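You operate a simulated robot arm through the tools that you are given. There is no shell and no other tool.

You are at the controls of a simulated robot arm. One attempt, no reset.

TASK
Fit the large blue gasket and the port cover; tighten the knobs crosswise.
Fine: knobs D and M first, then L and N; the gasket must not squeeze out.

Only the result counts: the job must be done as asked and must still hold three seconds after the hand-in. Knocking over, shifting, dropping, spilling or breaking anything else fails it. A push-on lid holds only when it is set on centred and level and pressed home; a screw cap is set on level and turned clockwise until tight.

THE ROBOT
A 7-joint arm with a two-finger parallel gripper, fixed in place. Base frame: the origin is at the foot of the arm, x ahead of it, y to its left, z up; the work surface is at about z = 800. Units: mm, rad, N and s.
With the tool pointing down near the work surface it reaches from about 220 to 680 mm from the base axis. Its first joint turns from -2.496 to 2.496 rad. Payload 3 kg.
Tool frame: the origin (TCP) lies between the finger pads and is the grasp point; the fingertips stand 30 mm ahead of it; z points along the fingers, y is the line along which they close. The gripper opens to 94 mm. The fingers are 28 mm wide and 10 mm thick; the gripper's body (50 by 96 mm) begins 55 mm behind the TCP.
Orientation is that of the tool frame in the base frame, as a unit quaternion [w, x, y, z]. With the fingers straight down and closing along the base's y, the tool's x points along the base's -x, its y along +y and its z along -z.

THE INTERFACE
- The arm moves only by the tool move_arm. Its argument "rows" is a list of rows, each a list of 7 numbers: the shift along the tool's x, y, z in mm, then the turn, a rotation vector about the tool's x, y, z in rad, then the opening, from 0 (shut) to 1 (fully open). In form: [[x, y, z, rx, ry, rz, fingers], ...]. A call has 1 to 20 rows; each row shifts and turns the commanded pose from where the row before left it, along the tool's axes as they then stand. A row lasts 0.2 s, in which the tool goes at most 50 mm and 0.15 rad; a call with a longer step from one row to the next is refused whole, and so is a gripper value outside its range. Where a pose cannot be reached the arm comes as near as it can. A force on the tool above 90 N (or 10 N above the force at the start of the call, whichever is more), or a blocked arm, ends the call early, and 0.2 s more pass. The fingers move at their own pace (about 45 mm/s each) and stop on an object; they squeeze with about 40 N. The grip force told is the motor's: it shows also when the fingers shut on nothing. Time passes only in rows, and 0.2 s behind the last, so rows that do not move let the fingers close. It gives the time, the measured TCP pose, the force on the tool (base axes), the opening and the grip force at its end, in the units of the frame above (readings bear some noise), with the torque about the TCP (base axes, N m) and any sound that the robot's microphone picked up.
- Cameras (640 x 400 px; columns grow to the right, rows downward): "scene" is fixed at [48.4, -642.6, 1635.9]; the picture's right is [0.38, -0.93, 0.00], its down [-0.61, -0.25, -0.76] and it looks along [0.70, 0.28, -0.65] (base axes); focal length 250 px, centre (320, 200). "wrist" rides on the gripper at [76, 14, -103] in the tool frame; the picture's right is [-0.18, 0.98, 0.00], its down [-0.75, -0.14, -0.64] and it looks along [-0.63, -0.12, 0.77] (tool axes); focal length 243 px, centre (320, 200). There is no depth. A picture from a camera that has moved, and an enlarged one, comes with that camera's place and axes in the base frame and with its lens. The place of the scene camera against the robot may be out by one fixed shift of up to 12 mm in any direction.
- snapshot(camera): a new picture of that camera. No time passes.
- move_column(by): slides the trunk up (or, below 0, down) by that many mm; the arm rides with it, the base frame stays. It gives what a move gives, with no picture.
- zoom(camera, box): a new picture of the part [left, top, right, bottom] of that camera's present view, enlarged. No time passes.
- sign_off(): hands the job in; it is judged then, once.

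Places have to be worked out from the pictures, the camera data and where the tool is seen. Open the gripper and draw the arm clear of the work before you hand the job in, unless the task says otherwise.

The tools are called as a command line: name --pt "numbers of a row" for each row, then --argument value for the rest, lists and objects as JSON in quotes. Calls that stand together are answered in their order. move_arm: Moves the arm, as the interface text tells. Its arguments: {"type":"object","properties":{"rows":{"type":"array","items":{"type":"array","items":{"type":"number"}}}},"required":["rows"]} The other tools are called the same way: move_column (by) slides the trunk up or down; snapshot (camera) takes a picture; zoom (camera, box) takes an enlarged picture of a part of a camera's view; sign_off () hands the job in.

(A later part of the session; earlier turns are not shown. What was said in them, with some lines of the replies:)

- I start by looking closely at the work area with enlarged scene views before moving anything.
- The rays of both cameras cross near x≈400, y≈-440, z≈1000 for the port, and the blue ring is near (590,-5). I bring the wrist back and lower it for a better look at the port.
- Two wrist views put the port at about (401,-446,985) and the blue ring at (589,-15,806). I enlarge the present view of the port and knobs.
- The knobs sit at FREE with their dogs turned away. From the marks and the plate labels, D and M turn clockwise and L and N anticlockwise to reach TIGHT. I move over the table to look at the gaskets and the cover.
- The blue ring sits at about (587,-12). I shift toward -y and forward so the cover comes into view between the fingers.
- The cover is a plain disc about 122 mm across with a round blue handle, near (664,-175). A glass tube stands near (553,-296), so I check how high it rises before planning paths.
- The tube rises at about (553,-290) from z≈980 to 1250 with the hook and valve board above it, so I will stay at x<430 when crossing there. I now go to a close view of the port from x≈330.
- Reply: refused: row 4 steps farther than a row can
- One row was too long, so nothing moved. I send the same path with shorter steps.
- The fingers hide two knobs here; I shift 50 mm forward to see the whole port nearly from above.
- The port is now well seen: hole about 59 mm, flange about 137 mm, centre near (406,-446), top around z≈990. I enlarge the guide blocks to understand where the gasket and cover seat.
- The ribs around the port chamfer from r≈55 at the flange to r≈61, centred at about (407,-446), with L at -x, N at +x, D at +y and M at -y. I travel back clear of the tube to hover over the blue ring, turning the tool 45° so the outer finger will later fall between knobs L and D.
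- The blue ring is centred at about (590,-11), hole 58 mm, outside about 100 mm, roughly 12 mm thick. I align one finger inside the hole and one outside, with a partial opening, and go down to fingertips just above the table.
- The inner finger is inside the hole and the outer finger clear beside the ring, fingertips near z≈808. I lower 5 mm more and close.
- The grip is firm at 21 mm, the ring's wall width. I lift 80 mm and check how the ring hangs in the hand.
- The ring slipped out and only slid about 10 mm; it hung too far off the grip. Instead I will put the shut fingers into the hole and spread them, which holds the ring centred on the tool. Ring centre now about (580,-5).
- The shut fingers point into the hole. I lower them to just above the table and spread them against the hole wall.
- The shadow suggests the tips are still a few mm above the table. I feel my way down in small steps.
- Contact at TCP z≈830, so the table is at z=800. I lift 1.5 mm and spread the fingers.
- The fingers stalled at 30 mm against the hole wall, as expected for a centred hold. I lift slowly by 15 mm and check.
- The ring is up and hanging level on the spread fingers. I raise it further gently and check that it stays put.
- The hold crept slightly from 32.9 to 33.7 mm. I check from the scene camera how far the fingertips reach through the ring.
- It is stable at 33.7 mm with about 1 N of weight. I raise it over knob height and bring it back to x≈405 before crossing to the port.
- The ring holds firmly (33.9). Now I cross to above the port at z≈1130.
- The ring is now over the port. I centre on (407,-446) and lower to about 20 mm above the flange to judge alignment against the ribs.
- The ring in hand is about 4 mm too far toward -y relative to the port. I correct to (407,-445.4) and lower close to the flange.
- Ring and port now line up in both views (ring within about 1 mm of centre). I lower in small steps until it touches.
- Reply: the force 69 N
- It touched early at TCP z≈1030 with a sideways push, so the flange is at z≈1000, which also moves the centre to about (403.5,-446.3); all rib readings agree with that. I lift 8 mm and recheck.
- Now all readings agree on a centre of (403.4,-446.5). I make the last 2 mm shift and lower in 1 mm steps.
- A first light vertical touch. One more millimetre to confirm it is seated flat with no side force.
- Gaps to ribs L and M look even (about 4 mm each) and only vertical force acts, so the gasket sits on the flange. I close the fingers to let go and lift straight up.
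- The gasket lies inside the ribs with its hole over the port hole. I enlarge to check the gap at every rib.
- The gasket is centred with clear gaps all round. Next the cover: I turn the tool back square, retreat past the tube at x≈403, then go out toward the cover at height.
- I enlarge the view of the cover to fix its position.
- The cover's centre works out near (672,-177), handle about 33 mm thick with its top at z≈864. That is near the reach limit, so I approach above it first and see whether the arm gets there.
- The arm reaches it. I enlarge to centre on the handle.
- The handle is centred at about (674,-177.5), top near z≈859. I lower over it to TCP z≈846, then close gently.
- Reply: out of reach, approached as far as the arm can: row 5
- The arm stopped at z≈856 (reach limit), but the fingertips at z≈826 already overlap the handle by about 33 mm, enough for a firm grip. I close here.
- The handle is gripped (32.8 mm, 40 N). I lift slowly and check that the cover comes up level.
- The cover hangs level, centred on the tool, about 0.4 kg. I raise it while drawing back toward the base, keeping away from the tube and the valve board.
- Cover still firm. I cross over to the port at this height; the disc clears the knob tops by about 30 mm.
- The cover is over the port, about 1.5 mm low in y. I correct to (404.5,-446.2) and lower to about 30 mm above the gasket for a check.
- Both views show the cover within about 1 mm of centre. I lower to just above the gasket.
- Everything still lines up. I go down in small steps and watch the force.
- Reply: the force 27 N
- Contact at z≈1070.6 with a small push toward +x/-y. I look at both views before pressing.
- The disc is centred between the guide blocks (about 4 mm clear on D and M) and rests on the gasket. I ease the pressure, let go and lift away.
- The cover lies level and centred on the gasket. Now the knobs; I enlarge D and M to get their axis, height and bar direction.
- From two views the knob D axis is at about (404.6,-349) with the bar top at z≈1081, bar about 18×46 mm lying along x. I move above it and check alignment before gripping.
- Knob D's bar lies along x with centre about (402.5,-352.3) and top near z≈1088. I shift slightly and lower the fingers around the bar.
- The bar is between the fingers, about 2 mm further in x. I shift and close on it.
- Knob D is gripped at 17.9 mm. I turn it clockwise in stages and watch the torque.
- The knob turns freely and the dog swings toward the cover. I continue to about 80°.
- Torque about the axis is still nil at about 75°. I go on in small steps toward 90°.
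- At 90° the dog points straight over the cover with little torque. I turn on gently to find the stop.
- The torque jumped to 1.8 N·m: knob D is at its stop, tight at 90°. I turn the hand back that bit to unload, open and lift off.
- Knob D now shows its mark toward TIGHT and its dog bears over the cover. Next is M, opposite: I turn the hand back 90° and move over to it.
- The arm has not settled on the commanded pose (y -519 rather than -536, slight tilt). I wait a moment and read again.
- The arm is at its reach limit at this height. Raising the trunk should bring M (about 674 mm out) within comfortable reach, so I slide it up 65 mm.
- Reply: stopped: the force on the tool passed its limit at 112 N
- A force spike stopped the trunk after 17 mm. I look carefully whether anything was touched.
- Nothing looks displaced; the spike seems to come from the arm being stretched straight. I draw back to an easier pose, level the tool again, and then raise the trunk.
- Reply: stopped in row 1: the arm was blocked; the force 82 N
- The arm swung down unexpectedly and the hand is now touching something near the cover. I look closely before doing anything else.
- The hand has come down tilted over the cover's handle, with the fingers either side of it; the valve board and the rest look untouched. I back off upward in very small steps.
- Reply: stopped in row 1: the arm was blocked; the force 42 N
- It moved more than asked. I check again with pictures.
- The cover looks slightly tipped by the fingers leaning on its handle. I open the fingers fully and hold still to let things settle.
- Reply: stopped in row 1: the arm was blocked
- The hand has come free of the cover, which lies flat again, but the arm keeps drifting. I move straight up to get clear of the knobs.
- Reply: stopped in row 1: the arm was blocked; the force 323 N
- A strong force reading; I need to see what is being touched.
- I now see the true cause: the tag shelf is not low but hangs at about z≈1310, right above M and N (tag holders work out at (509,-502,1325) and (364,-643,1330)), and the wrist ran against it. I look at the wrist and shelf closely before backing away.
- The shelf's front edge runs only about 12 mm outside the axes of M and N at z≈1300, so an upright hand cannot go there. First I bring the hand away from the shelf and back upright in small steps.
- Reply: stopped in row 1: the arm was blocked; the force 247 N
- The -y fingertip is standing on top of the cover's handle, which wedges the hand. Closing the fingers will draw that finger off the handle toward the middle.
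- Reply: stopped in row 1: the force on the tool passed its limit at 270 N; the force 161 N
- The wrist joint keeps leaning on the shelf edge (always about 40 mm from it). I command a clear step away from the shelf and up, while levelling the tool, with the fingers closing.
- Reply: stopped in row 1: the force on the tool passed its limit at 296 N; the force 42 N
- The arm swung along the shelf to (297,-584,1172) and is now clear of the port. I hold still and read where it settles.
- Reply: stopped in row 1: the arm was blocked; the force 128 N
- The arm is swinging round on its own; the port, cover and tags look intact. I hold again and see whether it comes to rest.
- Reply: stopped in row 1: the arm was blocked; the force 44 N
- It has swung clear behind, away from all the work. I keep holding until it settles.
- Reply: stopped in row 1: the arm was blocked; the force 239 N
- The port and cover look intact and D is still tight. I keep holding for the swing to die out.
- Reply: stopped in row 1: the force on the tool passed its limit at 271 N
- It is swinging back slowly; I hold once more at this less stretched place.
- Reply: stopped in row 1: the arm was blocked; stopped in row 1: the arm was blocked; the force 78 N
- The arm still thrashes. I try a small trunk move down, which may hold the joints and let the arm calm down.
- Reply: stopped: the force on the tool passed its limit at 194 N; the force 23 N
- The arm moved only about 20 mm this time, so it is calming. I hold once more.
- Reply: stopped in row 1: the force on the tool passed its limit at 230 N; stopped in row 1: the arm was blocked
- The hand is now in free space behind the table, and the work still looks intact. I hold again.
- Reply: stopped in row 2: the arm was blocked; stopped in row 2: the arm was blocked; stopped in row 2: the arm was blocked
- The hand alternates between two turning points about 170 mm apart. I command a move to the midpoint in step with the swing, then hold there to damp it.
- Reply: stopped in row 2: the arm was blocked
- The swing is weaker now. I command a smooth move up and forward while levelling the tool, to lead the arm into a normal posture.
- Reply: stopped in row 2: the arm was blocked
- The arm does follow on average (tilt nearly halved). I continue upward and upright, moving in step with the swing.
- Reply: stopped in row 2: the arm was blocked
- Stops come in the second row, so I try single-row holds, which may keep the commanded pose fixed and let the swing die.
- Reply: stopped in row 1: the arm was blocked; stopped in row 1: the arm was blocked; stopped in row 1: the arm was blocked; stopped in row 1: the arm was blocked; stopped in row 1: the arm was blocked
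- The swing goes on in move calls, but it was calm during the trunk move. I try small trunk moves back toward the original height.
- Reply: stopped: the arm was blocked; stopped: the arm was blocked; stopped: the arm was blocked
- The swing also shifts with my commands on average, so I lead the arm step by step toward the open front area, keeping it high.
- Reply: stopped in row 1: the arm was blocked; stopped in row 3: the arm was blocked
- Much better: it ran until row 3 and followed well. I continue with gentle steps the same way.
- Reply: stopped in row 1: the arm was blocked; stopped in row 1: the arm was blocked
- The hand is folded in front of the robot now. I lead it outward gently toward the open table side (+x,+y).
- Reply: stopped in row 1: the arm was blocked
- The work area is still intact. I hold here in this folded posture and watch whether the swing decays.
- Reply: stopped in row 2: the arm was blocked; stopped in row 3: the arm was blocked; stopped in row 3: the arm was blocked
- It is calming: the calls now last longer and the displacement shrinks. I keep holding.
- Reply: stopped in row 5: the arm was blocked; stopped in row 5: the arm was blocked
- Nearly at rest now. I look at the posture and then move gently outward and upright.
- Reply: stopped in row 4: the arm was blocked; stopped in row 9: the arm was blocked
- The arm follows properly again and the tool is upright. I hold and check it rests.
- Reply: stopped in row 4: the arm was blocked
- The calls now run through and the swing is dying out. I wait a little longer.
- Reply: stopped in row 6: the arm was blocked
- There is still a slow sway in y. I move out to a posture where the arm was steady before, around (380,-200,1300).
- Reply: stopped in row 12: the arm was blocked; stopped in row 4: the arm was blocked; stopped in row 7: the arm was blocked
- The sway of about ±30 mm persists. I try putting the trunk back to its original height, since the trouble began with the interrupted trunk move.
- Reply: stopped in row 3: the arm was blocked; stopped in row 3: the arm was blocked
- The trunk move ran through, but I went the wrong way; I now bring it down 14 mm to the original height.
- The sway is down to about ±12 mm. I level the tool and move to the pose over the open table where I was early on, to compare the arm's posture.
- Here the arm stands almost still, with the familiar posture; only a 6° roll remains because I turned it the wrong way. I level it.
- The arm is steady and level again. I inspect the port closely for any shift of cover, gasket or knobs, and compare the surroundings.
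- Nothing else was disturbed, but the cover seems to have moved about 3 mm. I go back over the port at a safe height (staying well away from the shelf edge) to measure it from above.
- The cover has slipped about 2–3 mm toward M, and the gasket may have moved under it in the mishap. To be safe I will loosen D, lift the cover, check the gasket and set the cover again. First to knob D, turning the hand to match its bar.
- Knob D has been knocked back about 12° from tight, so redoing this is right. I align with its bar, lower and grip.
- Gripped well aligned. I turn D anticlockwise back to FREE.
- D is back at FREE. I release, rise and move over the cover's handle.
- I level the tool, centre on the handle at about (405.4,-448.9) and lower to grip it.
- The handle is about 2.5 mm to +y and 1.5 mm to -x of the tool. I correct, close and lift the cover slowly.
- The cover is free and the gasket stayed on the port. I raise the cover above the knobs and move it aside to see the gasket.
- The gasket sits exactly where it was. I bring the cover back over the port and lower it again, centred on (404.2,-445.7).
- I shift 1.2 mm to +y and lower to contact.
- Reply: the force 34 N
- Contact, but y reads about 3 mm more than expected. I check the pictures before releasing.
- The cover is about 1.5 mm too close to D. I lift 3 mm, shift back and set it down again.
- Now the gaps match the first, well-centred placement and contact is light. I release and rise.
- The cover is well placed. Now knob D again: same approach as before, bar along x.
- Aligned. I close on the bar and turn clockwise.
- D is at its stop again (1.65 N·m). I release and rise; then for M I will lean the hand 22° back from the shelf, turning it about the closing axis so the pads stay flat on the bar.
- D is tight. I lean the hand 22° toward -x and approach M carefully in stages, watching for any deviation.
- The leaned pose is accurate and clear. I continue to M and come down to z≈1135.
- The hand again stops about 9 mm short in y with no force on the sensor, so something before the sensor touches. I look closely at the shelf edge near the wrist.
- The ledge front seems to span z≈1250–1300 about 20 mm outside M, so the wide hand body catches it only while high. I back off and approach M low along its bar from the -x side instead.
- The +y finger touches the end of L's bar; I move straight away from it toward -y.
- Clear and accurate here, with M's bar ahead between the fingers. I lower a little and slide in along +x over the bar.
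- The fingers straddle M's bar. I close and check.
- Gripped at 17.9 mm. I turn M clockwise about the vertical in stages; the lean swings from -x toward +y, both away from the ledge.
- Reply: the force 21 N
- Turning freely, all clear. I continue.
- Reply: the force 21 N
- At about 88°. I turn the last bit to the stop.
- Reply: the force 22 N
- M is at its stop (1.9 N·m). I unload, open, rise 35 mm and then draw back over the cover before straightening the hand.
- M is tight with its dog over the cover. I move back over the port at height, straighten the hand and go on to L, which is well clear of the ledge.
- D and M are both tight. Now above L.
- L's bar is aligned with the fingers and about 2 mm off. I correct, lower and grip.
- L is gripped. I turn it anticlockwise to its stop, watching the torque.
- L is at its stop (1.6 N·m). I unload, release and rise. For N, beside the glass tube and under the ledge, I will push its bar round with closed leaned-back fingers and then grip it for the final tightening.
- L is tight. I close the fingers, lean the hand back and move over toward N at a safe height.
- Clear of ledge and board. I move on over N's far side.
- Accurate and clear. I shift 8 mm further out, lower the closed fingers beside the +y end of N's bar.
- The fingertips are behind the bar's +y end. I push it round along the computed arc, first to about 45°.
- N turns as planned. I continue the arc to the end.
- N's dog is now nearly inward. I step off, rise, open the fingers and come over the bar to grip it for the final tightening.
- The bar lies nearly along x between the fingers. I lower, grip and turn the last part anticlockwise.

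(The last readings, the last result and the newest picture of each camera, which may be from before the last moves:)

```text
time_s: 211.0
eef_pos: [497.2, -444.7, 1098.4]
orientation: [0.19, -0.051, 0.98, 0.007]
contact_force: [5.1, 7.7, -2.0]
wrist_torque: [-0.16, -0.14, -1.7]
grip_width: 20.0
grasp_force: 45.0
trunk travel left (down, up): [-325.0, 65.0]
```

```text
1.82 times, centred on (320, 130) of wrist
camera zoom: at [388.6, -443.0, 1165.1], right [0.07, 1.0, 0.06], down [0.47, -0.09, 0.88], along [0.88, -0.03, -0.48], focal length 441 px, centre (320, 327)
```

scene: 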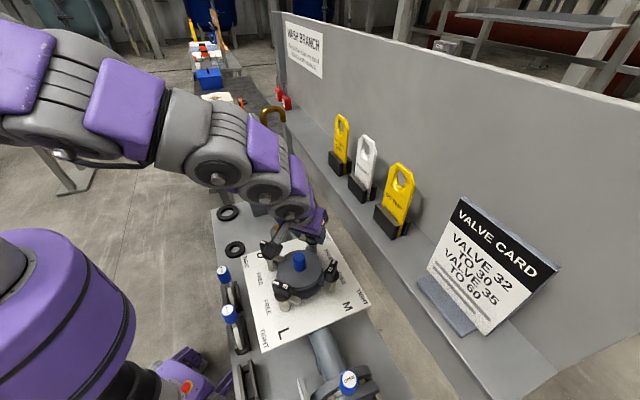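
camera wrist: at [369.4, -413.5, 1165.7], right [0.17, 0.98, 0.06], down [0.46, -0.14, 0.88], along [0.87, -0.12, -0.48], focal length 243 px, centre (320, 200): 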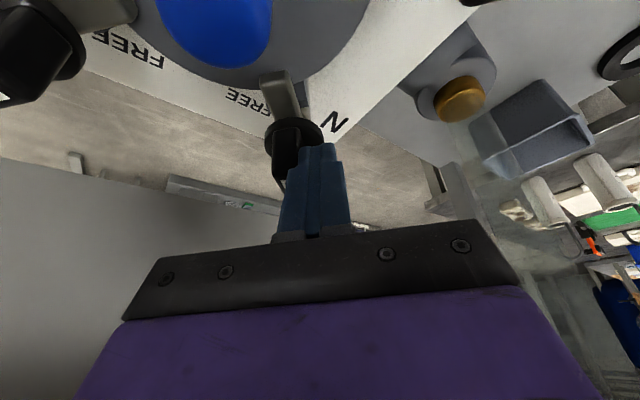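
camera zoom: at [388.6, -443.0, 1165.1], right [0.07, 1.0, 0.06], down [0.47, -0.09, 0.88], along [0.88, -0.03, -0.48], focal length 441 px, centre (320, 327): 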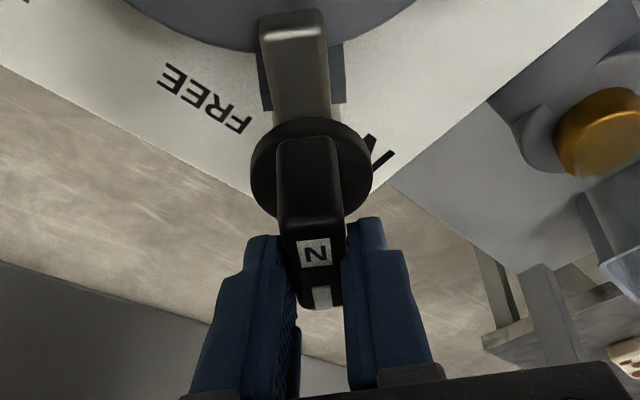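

Torque -1.7 N·m with the bar at its stop: N is tight. I unload, open, rise and draw back over the cover.

move_arm --pt "0 0 0 0.0187 0 0.0463 0.0" --pt "0 0 0 0.0187 0 0.0463 0.0" --pt "0 0 0 0 0 0 0.25" --pt "0 0 0 0 0 0 0.5" --pt "0 0 0 0 0 0 0.5" --pt "-2 0 -5 0 0 0 0.5" --pt "-5.6 0 -13.9 0 0 0 0.5" --pt "-5 0 -12.5 0 0 0 0.5" --pt "0 0 0 0 0 0 0.5"

move_arm --pt "10 3 -12 0 0 0 0.5" --pt "18 5 -18 0 0 0 0.5" --pt "22 5 -18 0 0 0 0.5" --pt "24 5 -14 0 0 0 0.5" --pt "26 5 -11 0 0 0 0.5" --pt "28 5 -11.2 0 0 0 0.5" --pt "0 0 0 0 0.1 0 0.5" --pt "0 0 0 0 0.1 0 0.5" --pt "0 0 0 0 0.1 0 0.5" --pt "0 0 0 0 0.084 0 0.5" --pt "0 0 0 0 0 0 0.5"

snapshot --camera "wrist"

zoom --camera "scene" --box '[245, 210, 355, 310]'

```text
time_s: 213.0
eef_pos: [497.2, -446.6, 1132.3]
orientation: [0.19, -0.003, 0.982, -0.002]
contact_force: [-0.1, 0.4, 0.1]
wrist_torque: [-0.03, -0.02, -0.01]
grip_width: 47.0
grasp_force: 0.1
trunk travel left (down, up): [-325.0, 65.0]
```

```text
time_s: 215.4
eef_pos: [347.3, -420.8, 1161.4]
orientation: [-0.002, -0.001, 1.0, -0.002]
contact_force: [0.7, 0.3, 0.0]
wrist_torque: [-0.01, 0.02, 0.0]
grip_width: 46.9
grasp_force: 0.0
trunk travel left (down, up): [-325.0, 65.0]
```

```text
taken
camera wrist: at [271.0, -406.2, 1264.6], right [0.18, 0.98, 0.0], down [0.76, -0.14, 0.64], along [0.63, -0.12, -0.77], focal length 243 px, centre (320, 200)
```

wrist: 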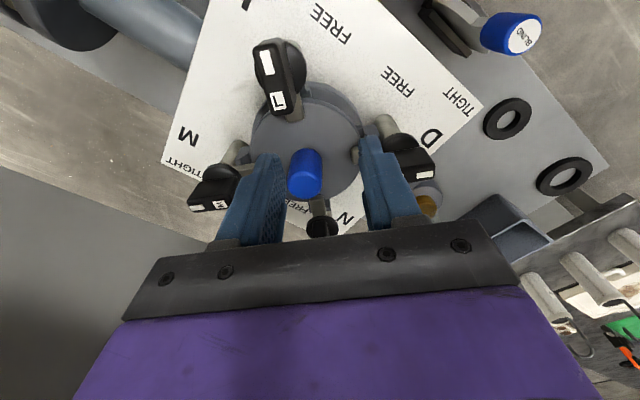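

```text
4.00 times, centred on (300, 260) of scene
camera zoom: at [48.4, -642.6, 1635.9], right [0.38, -0.93, 0.0], down [-0.61, -0.25, -0.76], along [0.7, 0.28, -0.65], focal length 998 px, centre (400, -40)
```

zoom: 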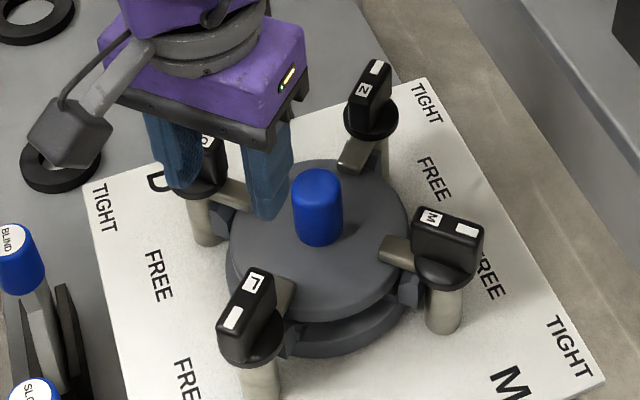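

All four dogs point inward over the cover. I check each knob's angle closely.

zoom --camera "wrist" --box '[170, 10, 450, 220]'

zoom --camera "scene" --box '[265, 245, 335, 310]'

```text
1.90 times, centred on (310, 115) of wrist
camera zoom: at [271.0, -406.2, 1264.6], right [0.18, 0.98, 0.0], down [0.76, -0.14, 0.64], along [0.63, -0.12, -0.77], focal length 462 px, centre (339, 362)
```

zoom: 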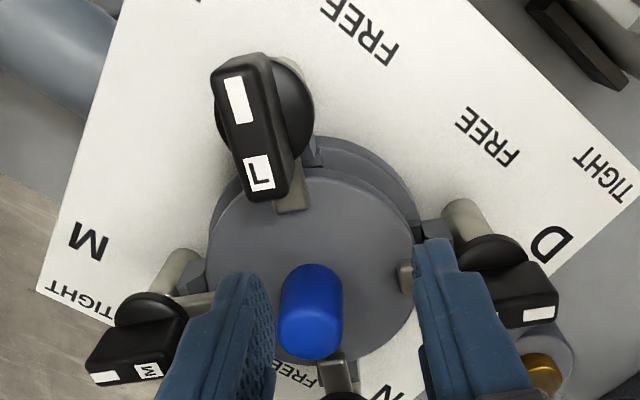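

```text
6.15 times, centred on (300, 278) of scene
camera zoom: at [48.4, -642.6, 1635.9], right [0.38, -0.93, 0.0], down [-0.61, -0.25, -0.76], along [0.7, 0.28, -0.65], focal length 1536 px, centre (443, -277)
```

zoom: 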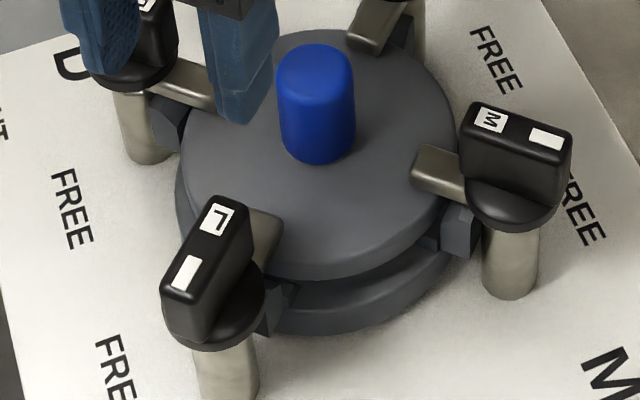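

L and M are exactly aligned at TIGHT. I draw the arm clear with the gripper open and check D and N as well.

move_arm --pt "5 5 -25 0 0 0 0.7" --pt "5 10 -35 0 0 0 1.0" --pt "5 20 -35 0 0 0 1.0" --pt "0 35 -20 0 0 0 1.0" --pt "0 40 -10 0 0 0 1.0" --pt "0 40 0 0 0 0 1.0" --pt "0 40 0 0 0 0 1.0" --pt "0 30 0 0 0 0 1.0" --pt "0 10 0 0 0 0 1.0" --pt "0 0 0 0 0 0 1.0"

zoom --camera "scene" --box '[245, 215, 355, 315]'

snapshot --camera "scene"

snapshot --camera "wrist"

```text
time_s: 217.6
eef_pos: [331.0, -188.0, 1286.2]
orientation: [-0.001, -0.001, 1.0, -0.003]
contact_force: [0.8, 0.3, 0.5]
wrist_torque: [-0.01, 0.01, 0.03]
grip_width: 94.3
grasp_force: 0.0
trunk travel left (down, up): [-325.0, 65.0]
```

```text
4.00 times, centred on (300, 265) of scene
camera zoom: at [48.4, -642.6, 1635.9], right [0.38, -0.93, 0.0], down [-0.61, -0.25, -0.76], along [0.7, 0.28, -0.65], focal length 998 px, centre (400, -60)
```

zoom: 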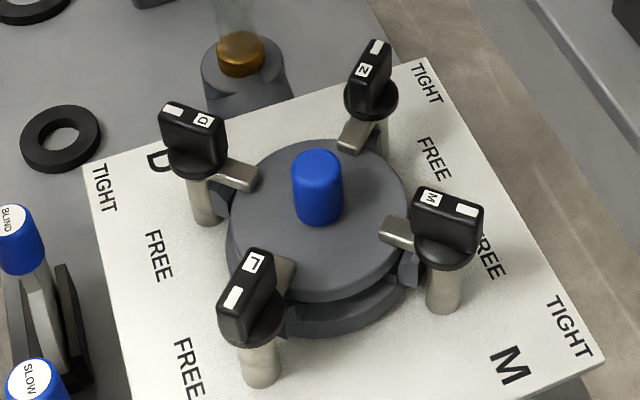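

```text
taken
```

scene: 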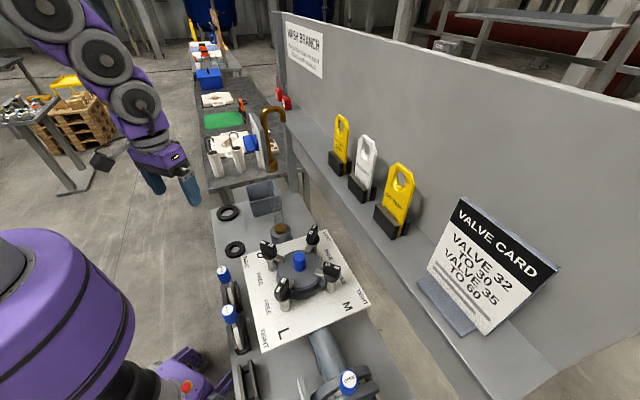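

```text
taken
camera wrist: at [255.9, -173.8, 1388.5], right [0.18, 0.98, -0.01], down [0.75, -0.14, 0.64], along [0.63, -0.12, -0.77], focal length 243 px, centre (320, 200)
```

wrist: 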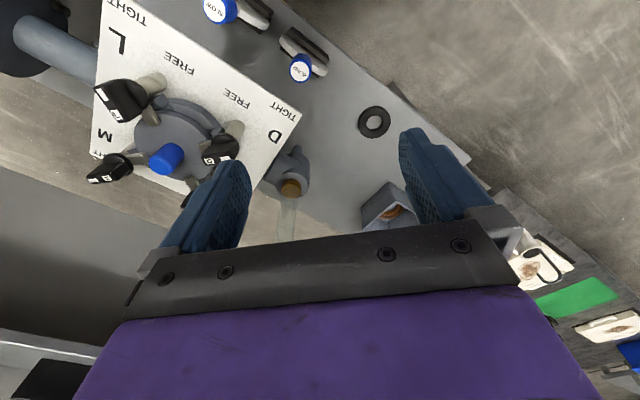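

All four knobs show TIGHT, D and M first and then L and N. The cover is level, no gasket shows outside it, and the surroundings look as they did at the start. The gripper is open and the arm is clear, so I hand the job in.

sign_off

```text
The job is handed in.
```

I fitted the blue gasket and the port cover and tightened the knobs crosswise: D and M first, then L and N. I handed the job in with the gripper open and the arm clear.

- **Gasket and cover:** The gasket sits inside the locating ribs over the port hole. The cover is on top, centred to within about 1–2 mm as far as the cameras show. No gasket shows outside the cover.
- **Knobs:** Each knob was turned to its stop, which resisted at about 1.6–1.9 N·m, and all four dogs bear on the cover.

There was a mishap partway through. On my first approach to M, the wrist probably ran into the ledge that holds the tags. The arm then swung out of control for several seconds. During the swing:
- the hand pressed hard on the cover's handle, with force readings up to about 318 N
- D was knocked about 12° back from tight and the cover shifted 2–3 mm
- the hand swung over the valve end of the table

I loosened D and lifted the cover. The gasket had not moved, so I reseated the cover and retightened all the knobs in the order you gave.

In the scene pictures everything else looks as it did at the start, but I had no close pictures of the valve end from before the swing to compare with. Check that area, the ledge and the cover's handle for marks.
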